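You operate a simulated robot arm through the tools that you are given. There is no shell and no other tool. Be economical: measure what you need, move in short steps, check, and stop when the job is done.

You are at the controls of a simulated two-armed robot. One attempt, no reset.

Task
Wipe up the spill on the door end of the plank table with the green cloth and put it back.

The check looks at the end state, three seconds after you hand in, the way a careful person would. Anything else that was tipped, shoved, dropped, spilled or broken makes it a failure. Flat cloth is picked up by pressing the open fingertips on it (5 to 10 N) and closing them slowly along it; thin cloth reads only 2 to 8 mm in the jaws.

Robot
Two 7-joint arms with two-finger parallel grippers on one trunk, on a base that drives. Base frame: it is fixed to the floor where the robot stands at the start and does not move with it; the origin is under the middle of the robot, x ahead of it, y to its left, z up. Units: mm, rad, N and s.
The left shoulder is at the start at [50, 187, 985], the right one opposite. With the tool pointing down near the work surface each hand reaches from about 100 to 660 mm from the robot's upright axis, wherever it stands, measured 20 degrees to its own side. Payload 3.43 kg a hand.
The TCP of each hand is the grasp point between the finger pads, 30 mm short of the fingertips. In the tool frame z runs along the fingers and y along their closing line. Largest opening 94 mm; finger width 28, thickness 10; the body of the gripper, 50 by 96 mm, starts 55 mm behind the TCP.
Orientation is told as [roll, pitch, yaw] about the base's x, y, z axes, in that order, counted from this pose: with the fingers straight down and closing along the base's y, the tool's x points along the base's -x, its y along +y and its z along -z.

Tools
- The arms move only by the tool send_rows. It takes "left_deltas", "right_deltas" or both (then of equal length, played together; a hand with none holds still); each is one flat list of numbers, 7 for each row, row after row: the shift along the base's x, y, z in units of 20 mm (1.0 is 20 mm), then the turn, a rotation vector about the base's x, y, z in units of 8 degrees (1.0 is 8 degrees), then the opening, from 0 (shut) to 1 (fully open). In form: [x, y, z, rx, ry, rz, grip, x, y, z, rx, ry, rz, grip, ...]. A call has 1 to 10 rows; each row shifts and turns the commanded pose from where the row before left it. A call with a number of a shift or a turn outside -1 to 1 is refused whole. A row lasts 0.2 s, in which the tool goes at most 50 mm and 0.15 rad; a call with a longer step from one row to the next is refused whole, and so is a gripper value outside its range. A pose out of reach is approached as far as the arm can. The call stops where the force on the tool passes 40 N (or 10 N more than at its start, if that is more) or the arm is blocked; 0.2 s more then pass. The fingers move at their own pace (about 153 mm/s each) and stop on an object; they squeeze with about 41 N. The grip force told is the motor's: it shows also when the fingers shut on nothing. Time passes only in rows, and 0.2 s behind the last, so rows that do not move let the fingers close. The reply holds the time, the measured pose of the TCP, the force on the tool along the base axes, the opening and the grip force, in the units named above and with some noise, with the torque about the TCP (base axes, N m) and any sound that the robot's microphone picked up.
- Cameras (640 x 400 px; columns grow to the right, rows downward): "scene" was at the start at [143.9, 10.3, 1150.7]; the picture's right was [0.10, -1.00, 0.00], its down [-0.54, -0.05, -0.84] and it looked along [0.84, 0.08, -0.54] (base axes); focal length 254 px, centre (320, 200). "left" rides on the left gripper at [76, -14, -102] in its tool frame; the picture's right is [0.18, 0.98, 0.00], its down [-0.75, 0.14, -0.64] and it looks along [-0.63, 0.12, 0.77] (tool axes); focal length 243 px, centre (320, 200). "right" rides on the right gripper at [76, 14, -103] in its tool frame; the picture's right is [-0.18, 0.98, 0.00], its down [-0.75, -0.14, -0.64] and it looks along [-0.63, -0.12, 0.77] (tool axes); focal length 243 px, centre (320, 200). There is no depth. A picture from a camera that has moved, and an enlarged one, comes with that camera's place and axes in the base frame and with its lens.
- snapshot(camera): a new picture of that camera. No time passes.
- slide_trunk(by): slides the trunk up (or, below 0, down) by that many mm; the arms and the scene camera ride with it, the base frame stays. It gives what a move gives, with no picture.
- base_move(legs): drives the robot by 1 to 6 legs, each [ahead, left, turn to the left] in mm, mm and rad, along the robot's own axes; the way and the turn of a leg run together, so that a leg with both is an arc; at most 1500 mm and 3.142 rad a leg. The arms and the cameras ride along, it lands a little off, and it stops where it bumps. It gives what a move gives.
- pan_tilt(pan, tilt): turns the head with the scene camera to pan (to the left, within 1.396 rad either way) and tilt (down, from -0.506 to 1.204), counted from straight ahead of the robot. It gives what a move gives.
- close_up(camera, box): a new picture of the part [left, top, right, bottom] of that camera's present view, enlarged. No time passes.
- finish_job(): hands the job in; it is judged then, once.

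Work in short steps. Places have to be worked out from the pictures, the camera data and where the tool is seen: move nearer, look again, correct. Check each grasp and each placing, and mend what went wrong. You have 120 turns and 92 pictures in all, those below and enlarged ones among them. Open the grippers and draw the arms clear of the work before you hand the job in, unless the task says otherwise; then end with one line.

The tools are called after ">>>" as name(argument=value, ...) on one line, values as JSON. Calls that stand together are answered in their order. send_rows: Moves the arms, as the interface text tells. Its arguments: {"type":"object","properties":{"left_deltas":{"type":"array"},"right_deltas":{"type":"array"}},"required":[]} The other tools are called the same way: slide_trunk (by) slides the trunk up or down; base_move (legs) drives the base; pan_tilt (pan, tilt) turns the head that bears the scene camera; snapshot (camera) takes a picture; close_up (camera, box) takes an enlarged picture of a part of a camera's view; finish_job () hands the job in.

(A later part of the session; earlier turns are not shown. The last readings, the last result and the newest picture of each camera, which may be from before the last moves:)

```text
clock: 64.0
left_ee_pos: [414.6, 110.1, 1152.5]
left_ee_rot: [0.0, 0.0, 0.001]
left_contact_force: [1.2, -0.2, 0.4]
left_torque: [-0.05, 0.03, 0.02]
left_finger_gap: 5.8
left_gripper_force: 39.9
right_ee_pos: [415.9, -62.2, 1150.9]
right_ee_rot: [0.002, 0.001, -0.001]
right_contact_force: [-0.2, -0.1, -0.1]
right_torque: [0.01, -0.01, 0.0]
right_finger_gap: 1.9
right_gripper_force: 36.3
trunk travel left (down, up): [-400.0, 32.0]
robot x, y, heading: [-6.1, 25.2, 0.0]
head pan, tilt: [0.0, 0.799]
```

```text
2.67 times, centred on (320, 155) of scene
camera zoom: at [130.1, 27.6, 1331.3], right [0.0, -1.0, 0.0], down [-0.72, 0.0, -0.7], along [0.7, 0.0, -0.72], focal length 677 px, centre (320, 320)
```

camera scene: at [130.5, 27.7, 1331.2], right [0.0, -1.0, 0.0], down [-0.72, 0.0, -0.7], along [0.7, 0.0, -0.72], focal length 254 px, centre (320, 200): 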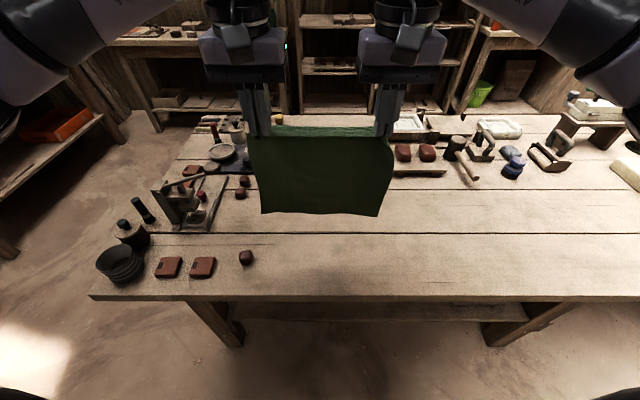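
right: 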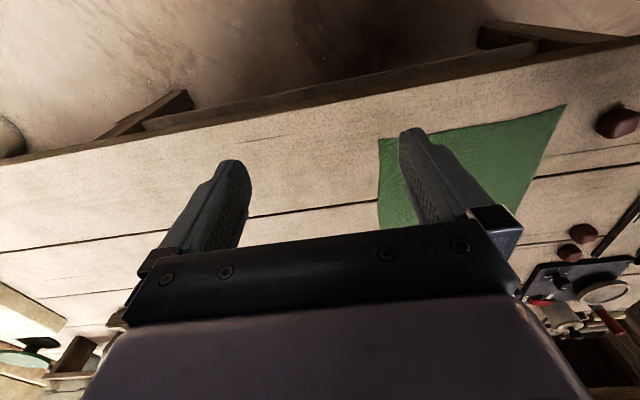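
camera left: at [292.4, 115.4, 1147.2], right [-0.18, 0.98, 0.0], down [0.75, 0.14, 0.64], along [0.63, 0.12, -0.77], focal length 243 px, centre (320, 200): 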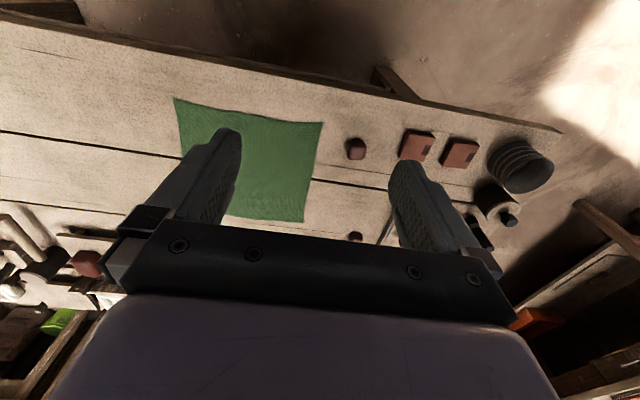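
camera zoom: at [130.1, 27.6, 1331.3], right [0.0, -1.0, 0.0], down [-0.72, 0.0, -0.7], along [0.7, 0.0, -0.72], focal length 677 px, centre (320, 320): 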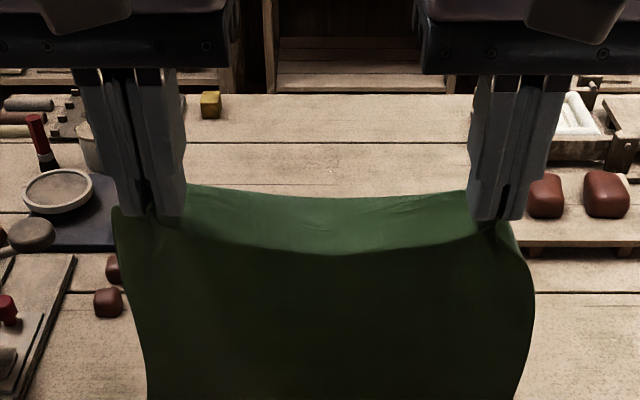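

Both pinches hold. I back off and drive left toward the corridor beyond the door end of the table.

>>> base_move(legs=[[-120, 0, 0], [0, 1200, 0]])

>>> pan_tilt(pan=-0.1, tilt=0.5)

>>> snapshot(camera="scene")

```text
clock: 75.9
left_ee_pos: [279.1, 1343.5, 1153.1]
left_ee_rot: [0.002, 0.002, 0.02]
left_contact_force: [0.0, 0.0, -0.6]
left_torque: [-0.03, -0.01, 0.05]
left_finger_gap: 6.0
left_gripper_force: 39.5
right_ee_pos: [282.8, 1173.6, 1149.4]
right_ee_rot: [0.0, 0.002, 0.02]
right_contact_force: [-0.4, -0.1, -0.1]
right_torque: [0.02, -0.02, -0.02]
right_finger_gap: 2.1
right_gripper_force: 36.6
trunk travel left (down, up): [-400.0, 32.0]
robot x, y, heading: [-138.8, 1249.9, 0.023]
head pan, tilt: [0.0, 0.799]
```

```text
clock: 76.7
left_ee_pos: [278.7, 1346.4, 1152.9]
left_ee_rot: [0.0, 0.002, 0.021]
left_contact_force: [0.0, 0.1, -0.7]
left_torque: [0.03, 0.02, -0.01]
left_finger_gap: 5.9
left_gripper_force: 41.0
right_ee_pos: [282.9, 1174.3, 1149.0]
right_ee_rot: [0.002, 0.002, 0.019]
right_contact_force: [0.3, 0.2, 0.1]
right_torque: [-0.01, -0.01, -0.02]
right_finger_gap: 1.8
right_gripper_force: 36.8
trunk travel left (down, up): [-400.0, 32.0]
robot x, y, heading: [-141.0, 1255.8, 0.019]
head pan, tilt: [-0.099, 0.499]
```

```text
63 pictures are left
camera scene: at [6.0, 1249.2, 1357.2], right [-0.08, -1.0, 0.0], down [-0.48, 0.04, -0.88], along [0.87, -0.07, -0.48], focal length 254 px, centre (320, 200)
```

scene: 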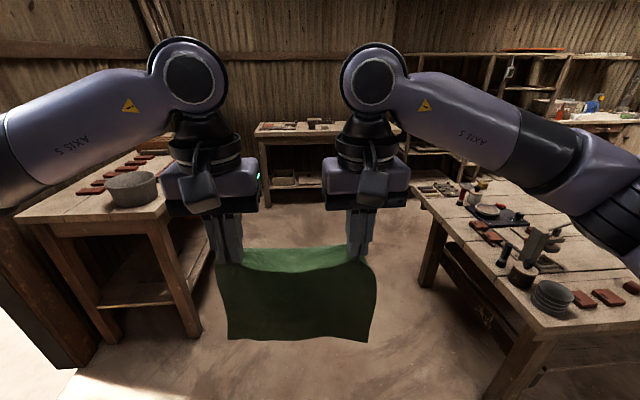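

The corridor runs y≈590–1770. I drive ahead through it to about x≈1700.

>>> base_move(legs=[[900, -70, -0.02], [930, -10, 0]])

>>> snapshot(camera="scene")

```text
clock: 85.9
left_ee_pos: [2108.6, 1265.4, 1153.1]
left_ee_rot: [-0.001, 0.001, -0.003]
left_contact_force: [0.1, -0.6, -0.5]
left_torque: [0.01, 0.02, -0.01]
left_finger_gap: 5.4
left_gripper_force: 40.2
right_ee_pos: [2108.7, 1094.3, 1150.5]
right_ee_rot: [0.001, 0.002, -0.004]
right_contact_force: [0.9, -0.4, 0.3]
right_torque: [-0.02, 0.02, 0.0]
right_finger_gap: 1.9
right_gripper_force: 36.5
trunk travel left (down, up): [-400.0, 32.0]
robot x, y, heading: [1687.1, 1185.9, -0.001]
head pan, tilt: [-0.099, 0.499]
```

```text
62 pictures are left
camera scene: at [1834.0, 1176.0, 1357.2], right [-0.1, -0.99, 0.0], down [-0.48, 0.05, -0.88], along [0.87, -0.09, -0.48], focal length 254 px, centre (320, 200)
```

scene: 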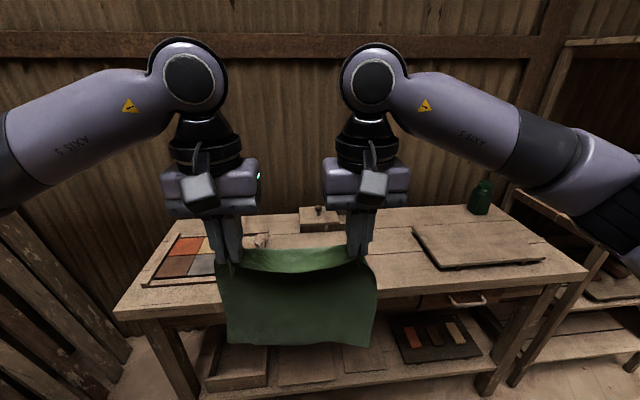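

Bench edge ahead is at x≈2210. I back off 40 mm and turn half round to the right, with the hands staying clear of the table corner.

>>> base_move(legs=[[-40, 0, 0], [0, 0, -1.57], [0, 0, -1.57]])

>>> pan_tilt(pan=0.9, tilt=0.6)

>>> snapshot(camera="scene")

```text
clock: 94.4
left_ee_pos: [1228.2, 1102.6, 1152.3]
left_ee_rot: [0.0, -0.001, 3.141]
left_contact_force: [-0.3, -1.2, 0.6]
left_torque: [0.01, 0.01, 0.03]
left_finger_gap: 2.1
left_gripper_force: 36.6
right_ee_pos: [1228.0, 1273.0, 1149.5]
right_ee_rot: [0.002, 0.002, 3.139]
right_contact_force: [0.4, -0.3, -1.1]
right_torque: [0.01, 0.01, 0.01]
right_finger_gap: 2.0
right_gripper_force: 36.4
trunk travel left (down, up): [-400.0, 32.0]
robot x, y, heading: [1648.7, 1185.0, 3.137]
head pan, tilt: [-0.099, 0.499]
```

```text
clock: 95.7
left_ee_pos: [1228.4, 1102.3, 1153.6]
left_ee_rot: [-0.001, 0.001, 3.139]
left_contact_force: [0.2, 1.0, -0.1]
left_torque: [0.0, 0.0, 0.07]
left_finger_gap: 2.0
left_gripper_force: 36.9
right_ee_pos: [1227.5, 1273.0, 1149.4]
right_ee_rot: [0.002, 0.001, 3.139]
right_contact_force: [0.6, -0.8, 0.8]
right_torque: [0.01, 0.0, 0.01]
right_finger_gap: 1.7
right_gripper_force: 37.0
trunk travel left (down, up): [-400.0, 32.0]
robot x, y, heading: [1647.6, 1184.0, 3.135]
head pan, tilt: [0.901, 0.6]
```

```text
61 pictures are left
camera scene: at [1531.7, 1116.8, 1348.1], right [-0.78, 0.62, 0.0], down [0.35, 0.44, -0.83], along [-0.51, -0.65, -0.56], focal length 254 px, centre (320, 200)
```

scene: 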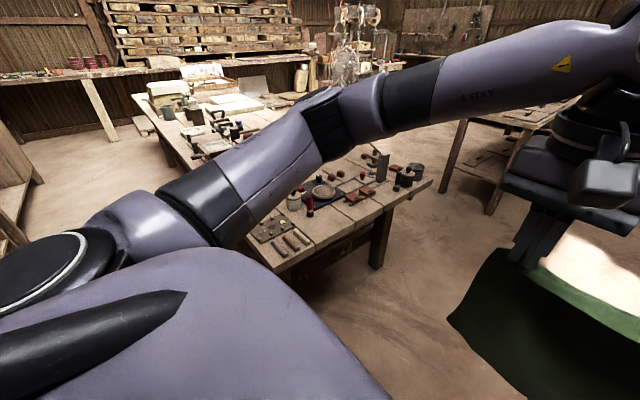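

Both pinches still hold. I check the lane behind the table before driving sideways.

>>> pan_tilt(pan=1.39, tilt=0.45)

>>> snapshot(camera="scene")

```text
clock: 96.6
left_ee_pos: [1227.1, 1102.1, 1152.8]
left_ee_rot: [0.0, 0.001, 3.14]
left_contact_force: [-0.5, 0.4, -0.1]
left_torque: [0.02, 0.02, 0.05]
left_finger_gap: 1.8
left_gripper_force: 37.1
right_ee_pos: [1228.8, 1273.2, 1150.0]
right_ee_rot: [0.002, 0.002, 3.138]
right_contact_force: [0.6, 1.0, -0.5]
right_torque: [0.03, 0.02, 0.05]
right_finger_gap: 1.7
right_gripper_force: 36.8
trunk travel left (down, up): [-400.0, 32.0]
robot x, y, heading: [1650.0, 1184.8, 3.139]
head pan, tilt: [1.389, 0.45]
```

```text
60 pictures are left
camera scene: at [1570.0, 1095.6, 1361.7], right [-0.98, 0.18, 0.0], down [0.08, 0.43, -0.9], along [-0.16, -0.89, -0.44], focal length 254 px, centre (320, 200)
```

scene: 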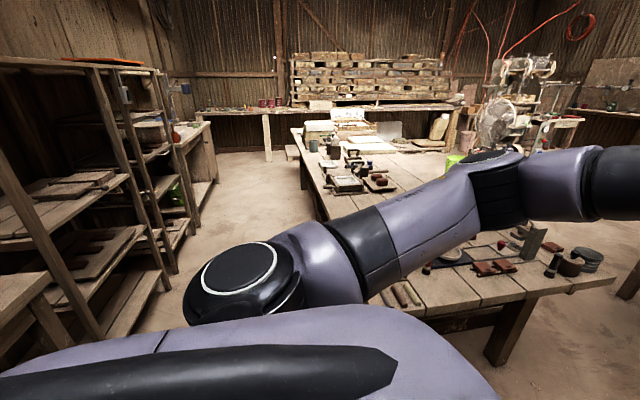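

The lane is free (x≈1280–2300). I back 60 mm so the cloth stays off the table and drive left to the spill's y.

>>> base_move(legs=[[-65, 0, 0], [0, 1140, 0]])

>>> pan_tilt(pan=0, tilt=0.75)

>>> snapshot(camera="scene")

```text
clock: 107.7
left_ee_pos: [1288.0, -59.8, 1153.1]
left_ee_rot: [-0.001, 0.0, 3.136]
left_contact_force: [-0.1, -0.1, -0.7]
left_torque: [0.0, 0.03, 0.02]
left_finger_gap: 2.0
left_gripper_force: 36.7
right_ee_pos: [1289.1, 110.8, 1149.7]
right_ee_rot: [0.001, 0.001, 3.132]
right_contact_force: [-1.0, 0.2, 0.2]
right_torque: [0.02, 0.02, 0.05]
right_finger_gap: 1.4
right_gripper_force: 36.5
trunk travel left (down, up): [-400.0, 32.0]
robot x, y, heading: [1707.8, 19.1, 3.134]
head pan, tilt: [1.389, 0.45]
```

```text
clock: 109.2
left_ee_pos: [1288.2, -61.4, 1153.3]
left_ee_rot: [-0.001, 0.003, 3.134]
left_contact_force: [0.2, 0.4, -0.5]
left_torque: [-0.02, 0.0, 0.04]
left_finger_gap: 1.9
left_gripper_force: 36.4
right_ee_pos: [1289.2, 110.8, 1149.3]
right_ee_rot: [0.002, 0.0, 3.133]
right_contact_force: [-0.3, -0.7, -0.2]
right_torque: [0.02, -0.01, 0.02]
right_finger_gap: 1.8
right_gripper_force: 36.6
trunk travel left (down, up): [-400.0, 32.0]
robot x, y, heading: [1710.8, 16.7, 3.138]
head pan, tilt: [0.0, 0.75]
```

```text
59 pictures are left
camera scene: at [1564.7, 22.1, 1335.3], right [0.01, 1.0, 0.0], down [0.68, 0.0, -0.73], along [-0.73, 0.0, -0.68], focal length 254 px, centre (320, 200)
```

scene: 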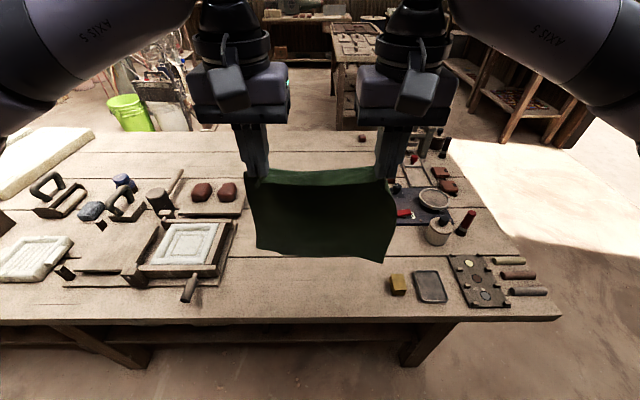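

The spill is behind the hanging cloth in this view. I raise the hands 160 mm to see under it.

>>> send_rows(left_deltas=[0, 0, 1, 0, 0, 0, 0, 0, 0, 1, 0, 0, 0, 0, 0, 0, 1, 0, 0, 0, 0, 0, 0, 1, 0, 0, 0, 0, 0, 0, 1, 0, 0, 0, 0, 0, 0, 1, 0, 0, 0, 0, 0, 0, 1, 0, 0, 0, 0, 0, 0, 1, 0, 0, 0, 0], right_deltas=[0, 0, 1, 0, 0, 0, 0, 0, 0, 1, 0, 0, 0, 0, 0, 0, 1, 0, 0, 0, 0, 0, 0, 1, 0, 0, 0, 0, 0, 0, 1, 0, 0, 0, 0, 0, 0, 1, 0, 0, 0, 0, 0, 0, 1, 0, 0, 0, 0, 0, 0, 1, 0, 0, 0, 0])

>>> close_up(camera="scene", box=[220, 170, 440, 308])

```text
clock: 111.0
left_ee_pos: [1289.5, -60.4, 1313.1]
left_ee_rot: [0.0, 0.0, 3.133]
left_contact_force: [0.9, 0.5, -0.3]
left_torque: [0.02, 0.03, 0.01]
left_finger_gap: 2.2
left_gripper_force: 37.0
right_ee_pos: [1291.5, 111.0, 1311.3]
right_ee_rot: [0.002, 0.001, 3.135]
right_contact_force: [0.1, 0.0, 0.6]
right_torque: [0.03, 0.05, 0.06]
right_finger_gap: 1.6
right_gripper_force: 36.4
trunk travel left (down, up): [-400.0, 32.0]
robot x, y, heading: [1707.7, 19.3, 3.136]
head pan, tilt: [0.0, 0.75]
```

```text
2.90 times, centred on (330, 239) of scene
camera zoom: at [1565.5, 22.3, 1335.3], right [0.01, 1.0, 0.0], down [0.68, -0.01, -0.73], along [-0.73, 0.01, -0.68], focal length 736 px, centre (291, 87)
```

zoom: 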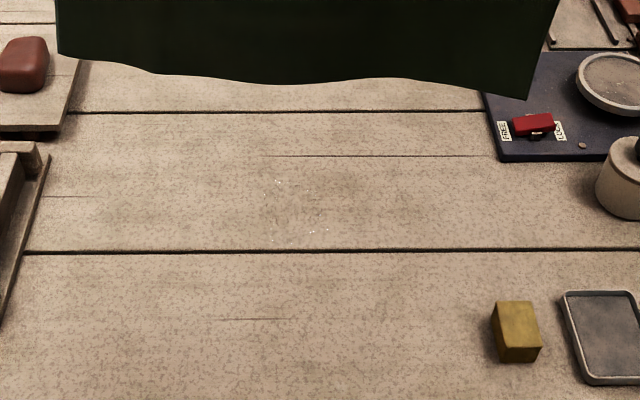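

The spill is clear now: centre about (1092, 36), radius ~45 mm, with free table around it (y −215…200). I move 75 mm closer and lower the trunk.

>>> base_move(legs=[[75, -12, 0]])

>>> slide_trunk(by=-200)

>>> send_rows(left_deltas=[-1, 0, -0.5, 0, 0, 0, 0, -1, 0, -0.5, 0, 0, 0, 0, -1, 0, -0.5, 0, 0, 0, 0, -1, 0, -0.5, 0, 0, 0, 0, -1, 0, -0.5, 0, 0, 0, 0, -1, 0, -0.5, 0, 0, 0, 0, -1, 0, -0.5, 0, 0, 0, 0, -1, 0, -0.5, 0, 0, 0, 0, -1, 0, -0.5, 0, 0, 0, 0], right_deltas=[-1, 0, -0.5, 0, 0, 0, 0, -1, 0, -0.5, 0, 0, 0, 0, -1, 0, -0.5, 0, 0, 0, 0, -1, 0, -0.5, 0, 0, 0, 0, -1, 0, -0.5, 0, 0, 0, 0, -1, 0, -0.5, 0, 0, 0, 0, -1, 0, -0.5, 0, 0, 0, 0, -1, 0, -0.5, 0, 0, 0, 0, -1, 0, -0.5, 0, 0, 0, 0])

>>> snapshot(camera="scene")

```text
clock: 112.1
left_ee_pos: [1214.7, -47.7, 1312.1]
left_ee_rot: [0.002, -0.002, 3.134]
left_contact_force: [-0.2, 0.6, -0.4]
left_torque: [-0.02, -0.05, -0.01]
left_finger_gap: 1.8
left_gripper_force: 37.0
right_ee_pos: [1216.7, 124.2, 1310.8]
right_ee_rot: [0.001, 0.001, 3.133]
right_contact_force: [-0.7, -0.1, -0.2]
right_torque: [-0.02, -0.04, 0.0]
right_finger_gap: 1.8
right_gripper_force: 36.6
trunk travel left (down, up): [-400.0, 32.0]
robot x, y, heading: [1635.3, 35.3, 3.139]
head pan, tilt: [0.0, 0.75]
```

```text
clock: 114.2
left_ee_pos: [1216.4, -47.5, 1112.9]
left_ee_rot: [0.001, 0.0, 3.134]
left_contact_force: [-0.4, -0.1, -0.4]
left_torque: [0.01, -0.01, 0.01]
left_finger_gap: 2.0
left_gripper_force: 36.7
right_ee_pos: [1217.7, 124.8, 1110.5]
right_ee_rot: [0.002, 0.0, 3.134]
right_contact_force: [0.0, 0.7, 0.7]
right_torque: [-0.03, 0.0, 0.03]
right_finger_gap: 1.8
right_gripper_force: 36.8
trunk travel left (down, up): [-200.0, 232.0]
robot x, y, heading: [1634.0, 33.0, 3.139]
head pan, tilt: [0.0, 0.75]
```

```text
clock: 116.2
left_ee_pos: [1069.9, -50.0, 1021.2]
left_ee_rot: [-0.002, -0.002, 3.129]
left_contact_force: [-0.5, 8.8, -0.2]
left_torque: [0.27, -0.01, 0.03]
left_finger_gap: 1.7
left_gripper_force: 36.5
left hand out of reach, approached as far as the arm can: row 7, 8, 9
right_ee_pos: [1067.8, 132.3, 1019.8]
right_ee_rot: [0.001, 0.001, 3.139]
right_contact_force: [0.9, -8.2, -0.3]
right_torque: [-0.25, -0.01, 0.13]
right_finger_gap: 1.8
right_gripper_force: 36.5
right hand out of reach, approached as far as the arm can: row 8, 9
trunk travel left (down, up): [-200.0, 232.0]
robot x, y, heading: [1639.2, 32.0, 3.132]
head pan, tilt: [0.0, 0.75]
```

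```text
57 pictures are left
camera scene: at [1491.8, 34.4, 1135.3], right [0.01, 1.0, 0.0], down [0.68, 0.0, -0.73], along [-0.73, 0.01, -0.68], focal length 254 px, centre (320, 200)
```

scene: 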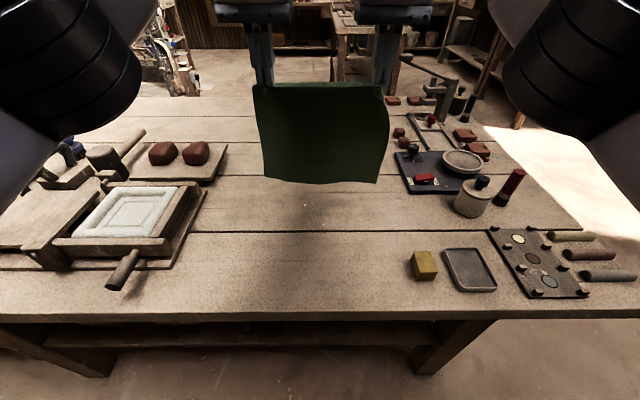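

The arm limit here is x≈1069 at this height; the sheet hangs just beyond the spill. I ease the hands together and lower so that the bottom edge touches down, then pull toward me while lowering.

>>> send_rows(left_deltas=[0, 0.25, -1, 0, 0, 0, 0, 0, 0, -1, 0, 0, 0, 0], right_deltas=[0, -0.25, -1, 0, 0, 0, 0, 0, 0, -1, 0, 0, 0, 0])

>>> snapshot(camera="scene")

```text
clock: 116.8
left_ee_pos: [1067.0, -47.5, 981.5]
left_ee_rot: [0.0, 0.001, 3.136]
left_contact_force: [-0.2, 0.4, -0.1]
left_torque: [0.04, 0.0, -0.03]
left_finger_gap: 1.8
left_gripper_force: 36.6
right_ee_pos: [1065.5, 127.9, 979.4]
right_ee_rot: [-0.001, 0.001, 3.133]
right_contact_force: [0.0, -0.4, 0.2]
right_torque: [0.0, 0.03, 0.05]
right_finger_gap: 2.0
right_gripper_force: 36.5
trunk travel left (down, up): [-200.0, 232.0]
robot x, y, heading: [1635.0, 33.5, 3.133]
head pan, tilt: [0.0, 0.75]
```

```text
56 pictures are left
camera scene: at [1491.3, 34.4, 1135.2], right [0.01, 1.0, 0.0], down [0.68, -0.01, -0.73], along [-0.73, 0.01, -0.68], focal length 254 px, centre (320, 200)
```

scene: 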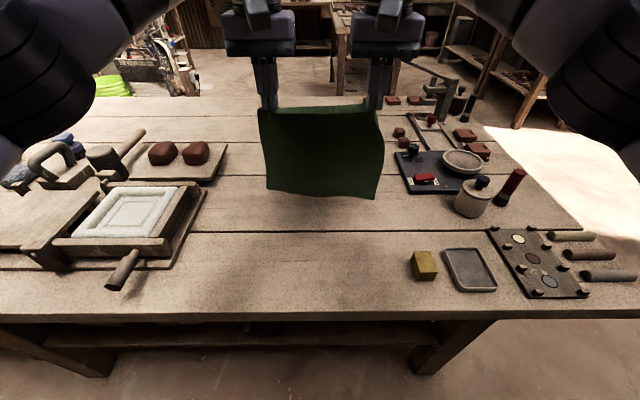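

>>> send_rows(left_deltas=[-1, 0, -0.5, 0, 0, 0, 0, -1, 0, -0.5, 0, 0, 0, 0], right_deltas=[-1, 0, -0.5, 0, 0, 0, 0, -1, 0, -0.5, 0, 0, 0, 0])

```text
clock: 117.4
left_ee_pos: [1052.5, -47.1, 972.7]
left_ee_rot: [-0.001, -0.002, 3.135]
left_contact_force: [-0.8, 2.8, -0.1]
left_torque: [0.04, -0.03, 0.02]
left_finger_gap: 2.0
left_gripper_force: 36.9
left hand out of reach, approached as far as the arm can: row 2
right_ee_pos: [1047.9, 130.9, 965.2]
right_ee_rot: [0.002, 0.001, 3.135]
right_contact_force: [0.3, -3.4, 0.1]
right_torque: [-0.08, 0.0, 0.08]
right_finger_gap: 1.8
right_gripper_force: 36.7
right hand out of reach, approached as far as the arm can: row 1, 2
trunk travel left (down, up): [-200.0, 232.0]
robot x, y, heading: [1637.7, 29.7, 3.137]
head pan, tilt: [0.0, 0.75]
```

Now lay the sheet: arc toward me and down.

>>> send_rows(left_deltas=[1, 0.1, -0.25, 0, 0, 0, 0, 1, 0, -0.4, 0, 0, 0, 0, 1, 0, -0.5, 0, 0, 0, 0, 1, 0, -0.7, 0, 0, 0, 0, 1, 0, -0.9, 0, 0, 0, 0, 1, 0, -1, 0, 0, 0, 0, 0.9, 0, -1, 0, 0, 0, 0, 0.8, 0, -1, 0, 0, 0, 0, 0.6, 0, -1, 0, 0, 0, 0, 0.5, 0, -1, 0, 0, 0, 0], right_deltas=[1, -0.1, -0.25, 0, 0, 0, 0, 1, 0, -0.4, 0, 0, 0, 0, 1, 0, -0.5, 0, 0, 0, 0, 1, 0, -0.7, 0, 0, 0, 0, 1, 0, -0.9, 0, 0, 0, 0, 1, 0, -1, 0, 0, 0, 0, 0.9, 0, -1, 0, 0, 0, 0, 0.8, 0, -1, 0, 0, 0, 0, 0.6, 0, -1, 0, 0, 0, 0, 0.5, 0, -1, 0, 0, 0, 0])

>>> snapshot(camera="scene")

```text
clock: 119.6
left_ee_pos: [1228.0, -45.7, 816.9]
left_ee_rot: [0.001, -0.001, 3.135]
left_contact_force: [-0.3, 0.0, -0.6]
left_torque: [0.03, 0.01, 0.01]
left_finger_gap: 1.9
left_gripper_force: 36.4
right_ee_pos: [1223.8, 129.0, 808.6]
right_ee_rot: [0.0, -0.002, 3.133]
right_contact_force: [0.2, 0.6, -0.9]
right_torque: [-0.01, 0.06, 0.02]
right_finger_gap: 2.0
right_gripper_force: 36.1
trunk travel left (down, up): [-200.0, 232.0]
robot x, y, heading: [1634.8, 32.0, 3.138]
head pan, tilt: [0.0, 0.75]
```

```text
55 pictures are left
camera scene: at [1491.5, 34.5, 1135.3], right [0.01, 1.0, 0.0], down [0.68, -0.01, -0.73], along [-0.73, 0.01, -0.68], focal length 254 px, centre (320, 200)
```

scene: 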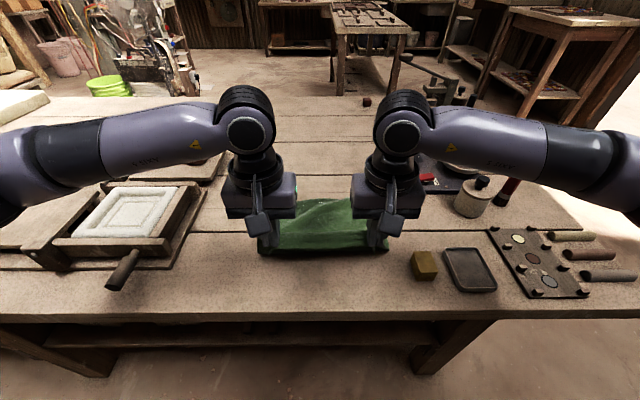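

The sheet is laid over the spill with the held edge still 60 mm up. Lower to just above the table.

>>> send_rows(left_deltas=[0, 0, -1, 0, 0, 0, 0, 0, 0, -1, 0, 0, 0, 0, 0, 0, -1, 0, 0, 0, 0, 0, 0, -0.2, 0, 0, 0, 0], right_deltas=[0, 0, -0.9, 0, 0, 0, 0, 0, 0, -0.9, 0, 0, 0, 0, 0, 0, -0.8, 0, 0, 0, 0, 0, 0, -0.2, 0, 0, 0, 0])

>>> snapshot(camera="right")

```text
clock: 120.6
left_ee_pos: [1228.0, -47.4, 754.0]
left_ee_rot: [-0.001, -0.002, 3.132]
left_contact_force: [1.1, 0.0, 3.5]
left_torque: [-0.01, -0.01, 0.05]
left_finger_gap: 1.9
left_gripper_force: 36.9
right_ee_pos: [1222.5, 129.7, 754.2]
right_ee_rot: [0.001, 0.0, 3.135]
right_contact_force: [0.2, -0.1, 0.0]
right_torque: [-0.01, 0.01, 0.01]
right_finger_gap: 1.9
right_gripper_force: 36.2
trunk travel left (down, up): [-200.0, 232.0]
robot x, y, heading: [1639.8, 31.8, 3.132]
head pan, tilt: [0.0, 0.75]
```

```text
54 pictures are left
camera right: at [1298.9, 114.7, 855.3], right [-0.19, -0.98, 0.0], down [-0.75, 0.15, 0.64], along [-0.63, 0.12, -0.77], focal length 243 px, centre (320, 200)
```

right: 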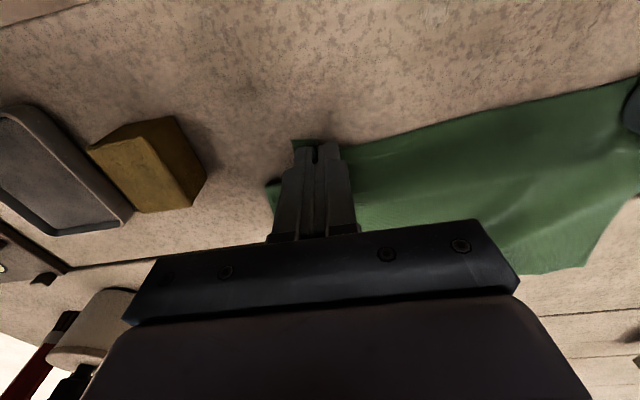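

Both fingertips at table level, cloth flat ahead over the spill. First stroke: push forward to x≈1065 and back with light contact.

>>> send_rows(left_deltas=[-0.5, 0, 0, 0, 0, 0, 0, -1, 0, 0, 0, 0, 0, 0, -1, 0, 0, 0, 0, 0, 0, -1, 0, 0, 0, 0, 0, 0, -1, 0, 0, 0, 0, 0, 0, -1, 0, 0, 0, 0, 0, 0, -1, 0, 0, 0, 0, 0, 0, -1, 0, 0, 0, 0, 0, 0], right_deltas=[-0.5, 0, -0.15, 0, 0, 0, 0, -1, 0, 0, 0, 0, 0, 0, -1, 0, 0, 0, 0, 0, 0, -1, 0, 0, 0, 0, 0, 0, -1, 0, 0, 0, 0, 0, 0, -1, 0, 0, 0, 0, 0, 0, -1, 0, 0, 0, 0, 0, 0, -1, 0, 0, 0, 0, 0, 0])

>>> snapshot(camera="scene")

```text
clock: 122.4
left_ee_pos: [1077.8, -47.2, 753.4]
left_ee_rot: [-0.001, -0.001, 3.132]
left_contact_force: [2.0, 1.2, 9.6]
left_torque: [0.06, -0.07, 0.03]
left_finger_gap: 1.8
left_gripper_force: 36.8
right_ee_pos: [1071.7, 127.6, 752.6]
right_ee_rot: [0.001, 0.0, 3.134]
right_contact_force: [1.3, -1.3, 1.8]
right_torque: [-0.03, -0.02, 0.02]
right_finger_gap: 1.8
right_gripper_force: 36.5
trunk travel left (down, up): [-200.0, 232.0]
robot x, y, heading: [1634.8, 32.1, 3.138]
head pan, tilt: [0.0, 0.75]
```

```text
53 pictures are left
camera scene: at [1492.8, 34.6, 1135.4], right [0.01, 1.0, 0.0], down [0.68, -0.01, -0.73], along [-0.73, 0.01, -0.68], focal length 254 px, centre (320, 200)
```

scene: 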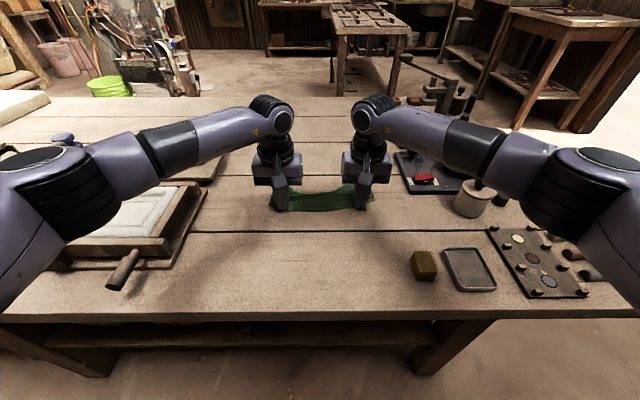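

>>> close_up(camera="scene", box=[240, 160, 410, 267])

```text
3.74 times, centred on (325, 214) of scene
camera zoom: at [1492.8, 34.6, 1135.4], right [0.01, 1.0, 0.0], down [0.68, -0.01, -0.73], along [-0.73, 0.01, -0.68], focal length 949 px, centre (301, 150)
```

zoom: 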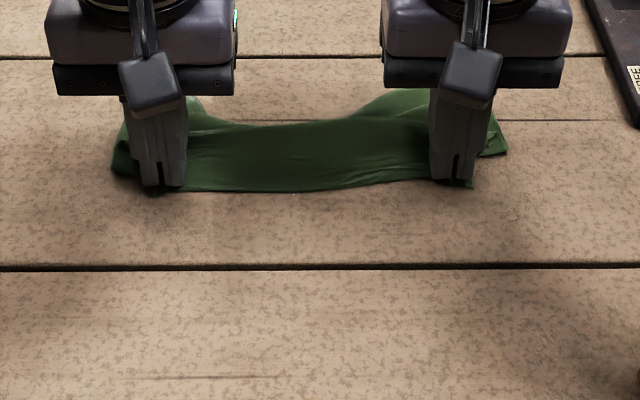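

The bunch covers the spill and one glint remains at its edge. Now I shift so the right fingertips with cloth press right over the spill (y≈36) and stroke with pressure.

>>> send_rows(left_deltas=[0, 0, 0.5, 0, 0, 0, 0, 0.8, -0.92, 0, 0, 0, 0, 0, 0.8, -0.92, 0, 0, 0, 0, 0, 0.8, -0.92, 0, 0, 0, 0, 0, 0.8, -0.92, 0, 0, 0, 0, 0, 0.6, -0.92, 0, 0, 0, 0, 0], right_deltas=[0, 0, 0.5, 0, 0, 0, 0, 0.8, -0.92, 0, 0, 0, 0, 0, 0.8, -0.92, 0, 0, 0, 0, 0, 0.8, -0.92, 0, 0, 0, 0, 0, 0.8, -0.92, 0, 0, 0, 0, 0, 0.6, -0.92, 0, 0, 0, 0, 0])

>>> send_rows(right_deltas=[0, 0, -0.5, 0, 0, 0, 0, 0, 0, -0.1, 0, 0, 0, 0])

>>> close_up(camera="scene", box=[220, 150, 410, 270])

```text
clock: 123.8
left_ee_pos: [1152.9, -138.7, 763.8]
left_ee_rot: [0.0, 0.001, 3.136]
left_contact_force: [0.1, 0.6, 0.1]
left_torque: [-0.03, -0.01, 0.04]
left_finger_gap: 2.2
left_gripper_force: 36.4
right_ee_pos: [1147.9, 37.4, 760.9]
right_ee_rot: [-0.001, 0.0, 3.135]
right_contact_force: [-0.3, -0.5, -0.1]
right_torque: [-0.01, -0.01, 0.01]
right_finger_gap: 2.0
right_gripper_force: 36.8
trunk travel left (down, up): [-200.0, 232.0]
robot x, y, heading: [1635.4, 29.0, 3.133]
head pan, tilt: [0.0, 0.75]
```

```text
clock: 124.4
left_ee_pos: [1153.0, -139.0, 764.4]
left_ee_rot: [0.001, -0.002, 3.134]
left_contact_force: [0.2, 0.1, -0.2]
left_torque: [0.02, 0.02, 0.0]
left_finger_gap: 2.1
left_gripper_force: 36.7
right_ee_pos: [1146.9, 36.4, 751.9]
right_ee_rot: [0.003, -0.005, 3.132]
right_contact_force: [-0.5, 0.8, 13.5]
right_torque: [0.1, 0.09, 0.0]
right_finger_gap: 1.9
right_gripper_force: 35.7
trunk travel left (down, up): [-200.0, 232.0]
robot x, y, heading: [1637.0, 29.8, 3.13]
head pan, tilt: [0.0, 0.75]
```

```text
3.33 times, centred on (315, 210) of scene
camera zoom: at [1492.5, 34.5, 1135.7], right [0.01, 1.0, 0.0], down [0.68, -0.01, -0.73], along [-0.73, 0.01, -0.68], focal length 846 px, centre (337, 167)
```

zoom: 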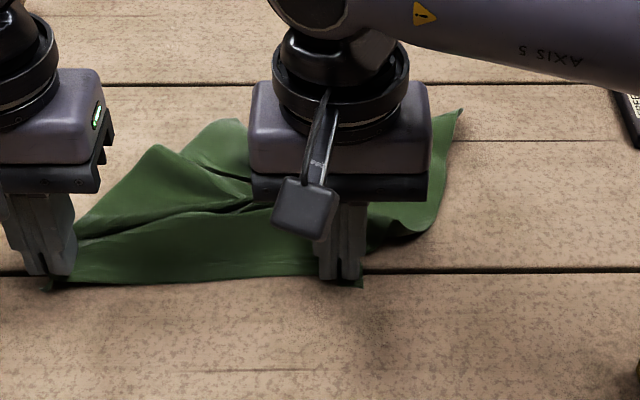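

13 N of pressing. Stroke forward over the spill and back on slightly shifted lines.

>>> send_rows(left_deltas=[-1, 0, 0, 0, 0, 0, 0, -1, 0, 0, 0, 0, 0, 0, -1, 0, 0, 0, 0, 0, 0, -1, 0, 0, 0, 0, 0, 0, -0.7, 0, 0, 0, 0, 0, 0, 0, 0, 0, 0, 0, 0, 0, 1, 0, 0, 0, 0, 0, 0, 1, 0, 0, 0, 0, 0, 0, 1, 0, 0, 0, 0, 0, 0, 1, 0, 0, 0, 0, 0, 0], right_deltas=[-1, 0, 0, 0, 0, 0, 0, -1, 0, 0, 0, 0, 0, 0, -1, 0, 0, 0, 0, 0, 0, -1, 0, 0, 0, 0, 0, 0, -0.7, 0, 0, 0, 0, 0, 0, 0, -1, 0, 0, 0, 0, 0, 1, 0, 0, 0, 0, 0, 0, 1, 0, 0, 0, 0, 0, 0, 1, 0, 0, 0, 0, 0, 0, 1, 0, 0, 0, 0, 0, 0])

>>> send_rows(left_deltas=[0, 0.9, 0, 0, 0, 0, 0, 0, 0.9, 0, 0, 0, 0, 0, -1, 0, 0, 0, 0, 0, 0, -1, 0, 0, 0, 0, 0, 0, -1, 0, 0, 0, 0, 0, 0, -1, 0, 0, 0, 0, 0, 0, 1, 0, 0, 0, 0, 0, 0, 1, 0, 0, 0, 0, 0, 0, 1, 0, 0, 0, 0, 0, 0, 1, 0, 0, 0, 0, 0, 0], right_deltas=[0, 1, 0, 0, 0, 0, 0, 0, 1, 0, 0, 0, 0, 0, -1, 0, 0, 0, 0, 0, 0, -1, 0, 0, 0, 0, 0, 0, -1, 0, 0, 0, 0, 0, 0, -1, 0, 0, 0, 0, 0, 0, 1, 0, 0, 0, 0, 0, 0, 1, 0, 0, 0, 0, 0, 0, 1, 0, 0, 0, 0, 0, 0, 1, 0, 0, 0, 0, 0, 0])

>>> close_up(camera="scene", box=[220, 150, 410, 270])

```text
clock: 126.6
left_ee_pos: [1139.5, -139.1, 761.3]
left_ee_rot: [0.0, 0.0, 3.135]
left_contact_force: [-0.9, 0.5, -1.0]
left_torque: [0.01, 0.02, 0.0]
left_finger_gap: 1.9
left_gripper_force: 36.7
right_ee_pos: [1145.4, 20.3, 754.2]
right_ee_rot: [0.0, -0.001, 3.135]
right_contact_force: [-0.8, -0.6, 0.3]
right_torque: [-0.03, 0.01, 0.02]
right_finger_gap: 1.8
right_gripper_force: 36.8
right hand out of reach, approached as far as the arm can: row 5, 6
trunk travel left (down, up): [-200.0, 232.0]
robot x, y, heading: [1635.5, 32.0, 3.132]
head pan, tilt: [0.0, 0.75]
```

```text
clock: 128.8
left_ee_pos: [1139.1, -103.5, 761.4]
left_ee_rot: [0.0, 0.001, 3.135]
left_contact_force: [0.0, 0.2, 0.6]
left_torque: [0.0, 0.03, 0.0]
left_finger_gap: 1.8
left_gripper_force: 36.6
right_ee_pos: [1145.7, 58.9, 753.4]
right_ee_rot: [0.001, 0.003, 3.134]
right_contact_force: [-0.3, -0.1, -0.7]
right_torque: [0.01, 0.03, 0.03]
right_finger_gap: 1.7
right_gripper_force: 36.3
trunk travel left (down, up): [-200.0, 232.0]
robot x, y, heading: [1634.2, 34.5, 3.134]
head pan, tilt: [0.0, 0.75]
```

```text
3.33 times, centred on (315, 210) of scene
camera zoom: at [1491.6, 34.5, 1135.2], right [0.01, 1.0, 0.0], down [0.68, -0.01, -0.73], along [-0.73, 0.01, -0.68], focal length 846 px, centre (337, 167)
```

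zoom: 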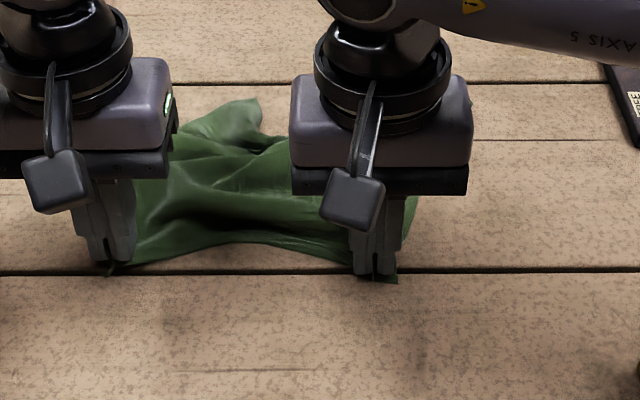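

I lift the cloth clear to inspect the spot.

>>> send_rows(left_deltas=[0, 0, 1, 0, 0, 0, 0, 0, 0, 1, 0, 0, 0, 0, 0, 0, 1, 0, 0, 0, 0, 0, 0, 1, 0, 0, 0, 0, 0, 0, 1, 0, 0, 0, 0, 0, 0, 1, 0, 0, 0, 0, 0, 0, 1, 0, 0, 0, 0, 0, 0, 1, 0, 0, 0, 0, 0, 0, 1, 0, 0, 0, 0, 0, 0, 1, 0, 0, 0, 0], right_deltas=[0, 0, 1, 0, 0, 0, 0, 0, 0, 1, 0, 0, 0, 0, 0, 0, 1, 0, 0, 0, 0, 0, 0, 1, 0, 0, 0, 0, 0, 0, 1, 0, 0, 0, 0, 0, 0, 1, 0, 0, 0, 0, 0, 0, 1, 0, 0, 0, 0, 0, 0, 1, 0, 0, 0, 0, 0, 0, 1, 0, 0, 0, 0, 0, 0, 1, 0, 0, 0, 0])

>>> send_rows(left_deltas=[0.5, 0, 1, 0, 0, 0, 0, 0.5, 0, 1, 0, 0, 0, 0, 0.5, 0, 1, 0, 0, 0, 0, 0.5, 0, 1, 0, 0, 0, 0, 0.5, 0, 1, 0, 0, 0, 0, 0.5, 0, 1, 0, 0, 0, 0, 0.5, 0, 1, 0, 0, 0, 0, 0.5, 0, 1, 0, 0, 0, 0], right_deltas=[0.5, 0, 1, 0, 0, 0, 0, 0.5, 0, 1, 0, 0, 0, 0, 0.5, 0, 1, 0, 0, 0, 0, 0.5, 0, 1, 0, 0, 0, 0, 0.5, 0, 1, 0, 0, 0, 0, 0.5, 0, 1, 0, 0, 0, 0, 0.5, 0, 1, 0, 0, 0, 0, 0.5, 0, 1, 0, 0, 0, 0])

>>> snapshot(camera="scene")

```text
clock: 131.0
left_ee_pos: [1139.0, -102.3, 961.9]
left_ee_rot: [0.0, 0.002, 3.135]
left_contact_force: [-0.1, -0.3, -0.5]
left_torque: [0.03, -0.04, 0.01]
left_finger_gap: 1.9
left_gripper_force: 36.8
right_ee_pos: [1143.6, 61.9, 950.3]
right_ee_rot: [0.002, 0.001, 3.135]
right_contact_force: [-0.3, -0.1, 0.3]
right_torque: [0.01, 0.0, 0.06]
right_finger_gap: 1.7
right_gripper_force: 36.5
trunk travel left (down, up): [-200.0, 232.0]
robot x, y, heading: [1640.0, 28.0, 3.141]
head pan, tilt: [0.0, 0.75]
```

```text
clock: 132.8
left_ee_pos: [1222.7, -101.9, 1122.0]
left_ee_rot: [0.001, -0.001, 3.133]
left_contact_force: [0.1, 0.4, -1.0]
left_torque: [-0.01, 0.0, 0.04]
left_finger_gap: 1.9
left_gripper_force: 36.3
right_ee_pos: [1225.9, 61.1, 1112.9]
right_ee_rot: [0.002, 0.0, 3.135]
right_contact_force: [-0.5, -0.6, 0.0]
right_torque: [0.0, 0.0, 0.02]
right_finger_gap: 1.7
right_gripper_force: 36.2
trunk travel left (down, up): [-200.0, 232.0]
robot x, y, heading: [1635.6, 32.6, 3.131]
head pan, tilt: [0.0, 0.75]
```

```text
49 pictures are left
camera scene: at [1492.0, 34.5, 1135.3], right [0.01, 1.0, 0.0], down [0.68, -0.01, -0.73], along [-0.73, 0.01, -0.68], focal length 254 px, centre (320, 200)
```

scene: 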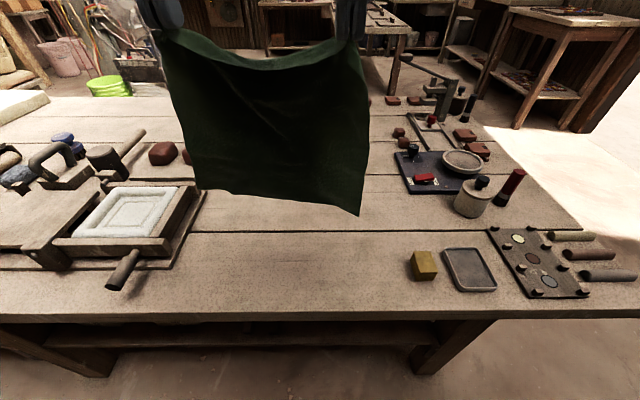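

>>> slide_trunk(by=200)

>>> close_up(camera="scene", box=[220, 200, 440, 338])

>>> close_up(camera="scene", box=[270, 240, 370, 302])

```text
clock: 135.0
left_ee_pos: [1221.1, -101.4, 1321.3]
left_ee_rot: [0.0, 0.001, 3.136]
left_contact_force: [0.7, 0.2, -0.4]
left_torque: [-0.02, -0.02, 0.05]
left_finger_gap: 2.1
left_gripper_force: 37.1
right_ee_pos: [1226.2, 61.4, 1313.1]
right_ee_rot: [0.001, 0.001, 3.132]
right_contact_force: [-1.0, -0.5, 1.1]
right_torque: [-0.01, -0.01, -0.03]
right_finger_gap: 1.9
right_gripper_force: 35.8
trunk travel left (down, up): [-400.0, 32.0]
robot x, y, heading: [1636.6, 29.5, 3.14]
head pan, tilt: [0.0, 0.75]
```

```text
2.90 times, centred on (330, 269) of scene
camera zoom: at [1491.4, 34.5, 1335.2], right [0.01, 1.0, 0.0], down [0.68, -0.01, -0.73], along [-0.73, 0.01, -0.68], focal length 736 px, centre (291, 0)
```

zoom: 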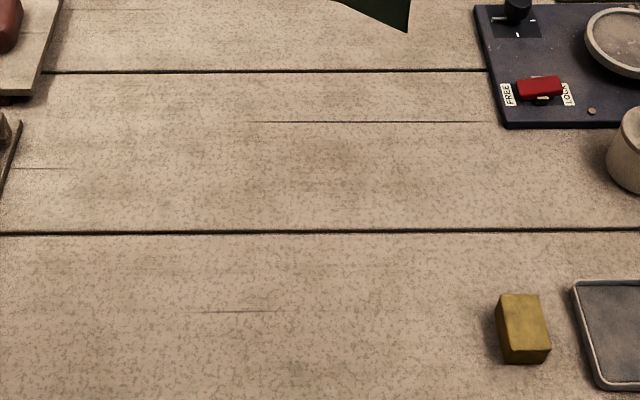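

```text
6.40 times, centred on (320, 271) of scene
camera zoom: at [1491.4, 34.5, 1335.2], right [0.01, 1.0, 0.0], down [0.68, -0.01, -0.73], along [-0.73, 0.01, -0.68], focal length 1625 px, centre (320, -254)
```

zoom: 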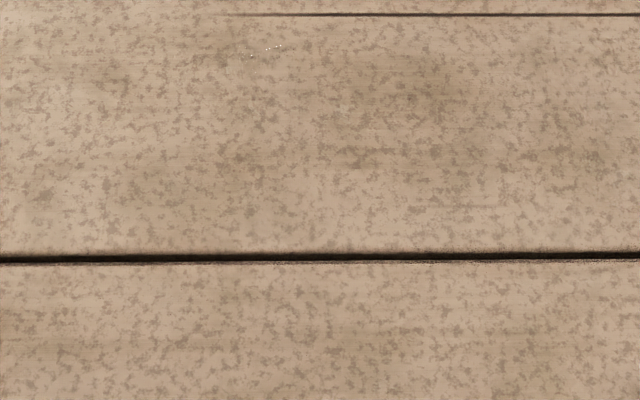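

Nearly clean; a few glints remain at about (1039, 14), the far edge. I shift the base so the left hand lines up with it, and will tilt the tools outward for reach.

>>> base_move(legs=[[0, -118, 0]])

>>> slide_trunk(by=-200)

>>> send_rows(left_deltas=[-1, 0, -1, 0, 0.5, 0, 0, -1, 0, -1, 0, 0.5, 0, 0, -1, 0, -1, 0, 0.5, 0, 0, -1, 0, -1, 0, 0.5, 0, 0, -1, 0, -1, 0, 0.5, 0, 0, -0.5, 0, -1, 0, 0, 0, 0, -0.5, 0, -1, 0, 0, 0, 0, -0.5, 0, -1, 0, 0, 0, 0], right_deltas=[-1, 0, -1, 0, 0.5, 0, 0, -1, 0, -1, 0, 0.5, 0, 0, -1, 0, -1, 0, 0.5, 0, 0, -1, 0, -1, 0, 0.5, 0, 0, -1, 0, -1, 0, 0.5, 0, 0, -0.5, 0, -1, 0, 0, 0, 0, -0.5, 0, -1, 0, 0, 0, 0, -0.5, 0, -1, 0, 0, 0, 0])

>>> snapshot(camera="scene")

```text
clock: 136.7
left_ee_pos: [1222.6, 19.0, 1321.6]
left_ee_rot: [0.001, 0.001, 3.135]
left_contact_force: [-1.4, 0.7, -0.6]
left_torque: [0.03, -0.04, 0.01]
left_finger_gap: 2.2
left_gripper_force: 36.4
right_ee_pos: [1226.7, 181.1, 1313.4]
right_ee_rot: [0.002, 0.002, 3.132]
right_contact_force: [0.2, -0.1, -0.1]
right_torque: [-0.01, -0.01, 0.03]
right_finger_gap: 2.0
right_gripper_force: 36.7
trunk travel left (down, up): [-400.0, 32.0]
robot x, y, heading: [1635.4, 154.3, 3.134]
head pan, tilt: [0.0, 0.75]
```

```text
clock: 138.9
left_ee_pos: [1223.4, 19.4, 1121.8]
left_ee_rot: [0.001, 0.0, 3.134]
left_contact_force: [-0.5, 0.8, 0.2]
left_torque: [-0.01, 0.01, 0.03]
left_finger_gap: 1.9
left_gripper_force: 37.2
right_ee_pos: [1226.5, 181.5, 1111.4]
right_ee_rot: [0.002, 0.001, 3.132]
right_contact_force: [0.2, 0.0, -0.2]
right_torque: [0.0, -0.02, 0.01]
right_finger_gap: 1.9
right_gripper_force: 36.9
trunk travel left (down, up): [-200.0, 232.0]
robot x, y, heading: [1636.2, 151.0, 3.134]
head pan, tilt: [0.0, 0.75]
```

```text
clock: 140.7
left_ee_pos: [1090.1, 18.1, 960.9]
left_ee_rot: [0.002, -0.348, 3.135]
left_contact_force: [0.1, -0.7, 0.0]
left_torque: [0.0, -0.01, -0.01]
left_finger_gap: 1.8
left_gripper_force: 36.4
right_ee_pos: [1095.7, 179.8, 951.6]
right_ee_rot: [0.005, -0.348, 3.13]
right_contact_force: [0.0, 0.9, 0.0]
right_torque: [0.0, -0.01, -0.02]
right_finger_gap: 1.9
right_gripper_force: 36.2
trunk travel left (down, up): [-200.0, 232.0]
robot x, y, heading: [1637.2, 151.2, 3.136]
head pan, tilt: [0.0, 0.75]
```

```text
46 pictures are left
camera scene: at [1492.3, 155.2, 1135.3], right [0.01, 1.0, 0.0], down [0.68, -0.01, -0.73], along [-0.73, 0.01, -0.68], focal length 254 px, centre (320, 200)
```

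scene: 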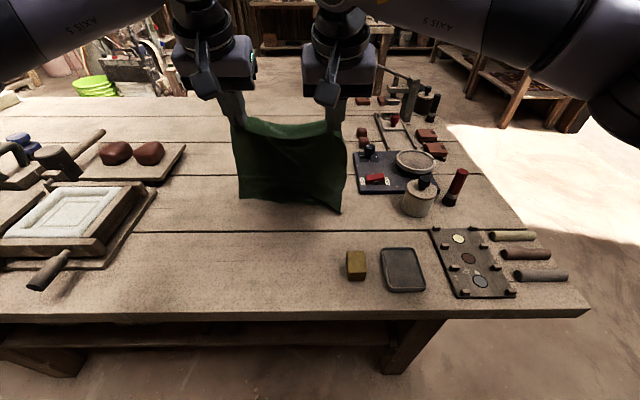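

Tilt works. I bring the right hand in a bit (away from the board and block) and descend toward (1035, 18).

>>> send_rows(left_deltas=[-0.2, 0, -1, 0, 0, 0, 0, -0.2, 0, -1, 0, 0, 0, 0, -0.2, 0, -1, 0, 0, 0, 0, -0.2, 0, -1, 0, 0, 0, 0, -0.2, 0, -1, 0, 0, 0, 0, -0.2, 0, -1, 0, 0, 0, 0, -0.2, 0, -1, 0, 0, 0, 0, -0.2, 0, -1, 0, 0, 0, 0, -0.2, 0, -1, 0, 0, 0, 0, -0.2, 0, -0.8, 0, 0, 0, 0], right_deltas=[-0.2, -0.2, -0.9, 0, 0, 0, 0, -0.2, -0.2, -0.9, 0, 0, 0, 0, -0.2, -0.2, -0.9, 0, 0, 0, 0, -0.2, -0.2, -0.9, 0, 0, 0, 0, -0.2, -0.2, -0.9, 0, 0, 0, 0, -0.2, -0.2, -0.9, 0, 0, 0, 0, -0.2, -0.2, -0.9, 0, 0, 0, 0, -0.2, -0.2, -0.9, 0, 0, 0, 0, -0.2, -0.2, -0.9, 0, 0, 0, 0, -0.2, -0.2, -0.9, 0, 0, 0, 0])

>>> snapshot(camera="scene")

```text
clock: 142.9
left_ee_pos: [1051.8, 19.0, 764.4]
left_ee_rot: [0.002, -0.351, 3.133]
left_contact_force: [0.2, 0.2, 0.3]
left_torque: [0.0, -0.02, 0.05]
left_finger_gap: 1.8
left_gripper_force: 37.2
right_ee_pos: [1054.0, 141.7, 772.8]
right_ee_rot: [0.004, -0.348, 3.133]
right_contact_force: [0.9, -0.9, -0.2]
right_torque: [0.02, -0.02, 0.02]
right_finger_gap: 1.9
right_gripper_force: 36.4
trunk travel left (down, up): [-200.0, 232.0]
robot x, y, heading: [1636.1, 149.5, 3.129]
head pan, tilt: [0.0, 0.75]
```

```text
45 pictures are left
camera scene: at [1492.5, 155.1, 1135.3], right [0.01, 1.0, 0.0], down [0.68, -0.01, -0.73], along [-0.73, 0.01, -0.68], focal length 254 px, centre (320, 200)
```

scene: 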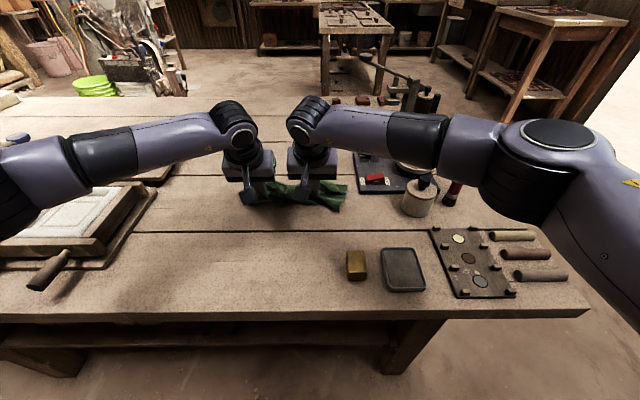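

Lower the left hand to contact.

>>> send_rows(left_deltas=[0.4, 0, -0.2, 0, 0, 0, 0, 0, 0, -0.15, 0, 0, 0, 0, 0, 0, -0.15, 0, 0, 0, 0])

>>> close_up(camera="scene", box=[200, 120, 420, 258])

```text
clock: 143.7
left_ee_pos: [1060.7, 19.2, 755.9]
left_ee_rot: [0.004, -0.35, 3.133]
left_contact_force: [0.7, -0.5, 1.1]
left_torque: [0.03, -0.04, 0.04]
left_finger_gap: 2.0
left_gripper_force: 37.0
right_ee_pos: [1054.1, 141.7, 772.4]
right_ee_rot: [0.004, -0.349, 3.133]
right_contact_force: [-0.2, 0.0, -0.5]
right_torque: [0.02, 0.01, 0.02]
right_finger_gap: 1.8
right_gripper_force: 36.3
trunk travel left (down, up): [-200.0, 232.0]
robot x, y, heading: [1636.7, 151.8, 3.132]
head pan, tilt: [0.0, 0.75]
```

```text
2.90 times, centred on (310, 189) of scene
camera zoom: at [1492.6, 155.2, 1135.3], right [0.01, 1.0, 0.0], down [0.68, -0.01, -0.73], along [-0.73, 0.01, -0.68], focal length 736 px, centre (349, 232)
```

zoom: 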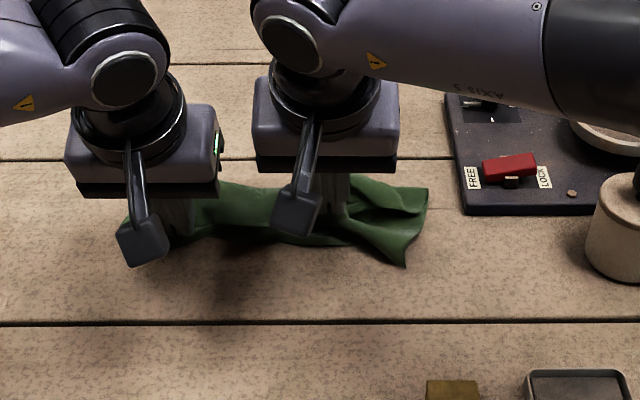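

Cloth is clear of the board. Press and zigzag with the left hand over the remaining area.

>>> send_rows(left_deltas=[0, 0, -0.12, 0, 0, 0, 0, -1, 0, 0, 0, 0, 0, 0, -0.6, 0, 0, 0, 0, 0, 0, 0, -0.9, 0, 0, 0, 0, 0, 1, 0, 0, 0, 0, 0, 0, 0.6, 0, 0, 0, 0, 0, 0])

>>> send_rows(left_deltas=[-1, 0.5, 0, 0, 0, 0, 0, -0.6, 0.5, 0, 0, 0, 0, 0, 0, 1, 0, 0, 0, 0, 0, 0, 0.7, 0, 0, 0, 0, 0, 1, 0, 0, 0, 0, 0, 0, 0.6, -0.3, 0, 0, 0, 0, 0, -1, -0.7, 0, 0, 0, 0, 0, 0, -0.8, 0, 0, 0, 0, 0])

```text
clock: 145.1
left_ee_pos: [1058.7, -0.7, 754.1]
left_ee_rot: [0.001, -0.354, 3.135]
left_contact_force: [-3.7, 0.1, 14.3]
left_torque: [-0.07, 0.09, -0.01]
left_finger_gap: 2.0
left_gripper_force: 36.9
right_ee_pos: [1054.0, 142.0, 773.0]
right_ee_rot: [0.004, -0.35, 3.134]
right_contact_force: [-0.1, -1.0, 0.1]
right_torque: [0.0, 0.0, 0.02]
right_finger_gap: 1.8
right_gripper_force: 36.7
trunk travel left (down, up): [-200.0, 232.0]
robot x, y, heading: [1636.8, 152.9, 3.13]
head pan, tilt: [0.0, 0.75]
```

```text
clock: 146.9
left_ee_pos: [1043.2, 20.2, 754.0]
left_ee_rot: [0.0, -0.353, 3.13]
left_contact_force: [0.2, 4.1, 17.5]
left_torque: [0.12, -0.05, 0.03]
left_finger_gap: 1.8
left_gripper_force: 36.6
right_ee_pos: [1056.0, 141.3, 774.1]
right_ee_rot: [0.006, -0.35, 3.133]
right_contact_force: [-0.3, 0.0, 0.1]
right_torque: [0.01, -0.02, 0.03]
right_finger_gap: 1.9
right_gripper_force: 36.6
trunk travel left (down, up): [-200.0, 232.0]
robot x, y, heading: [1634.9, 152.5, 3.13]
head pan, tilt: [0.0, 0.75]
```

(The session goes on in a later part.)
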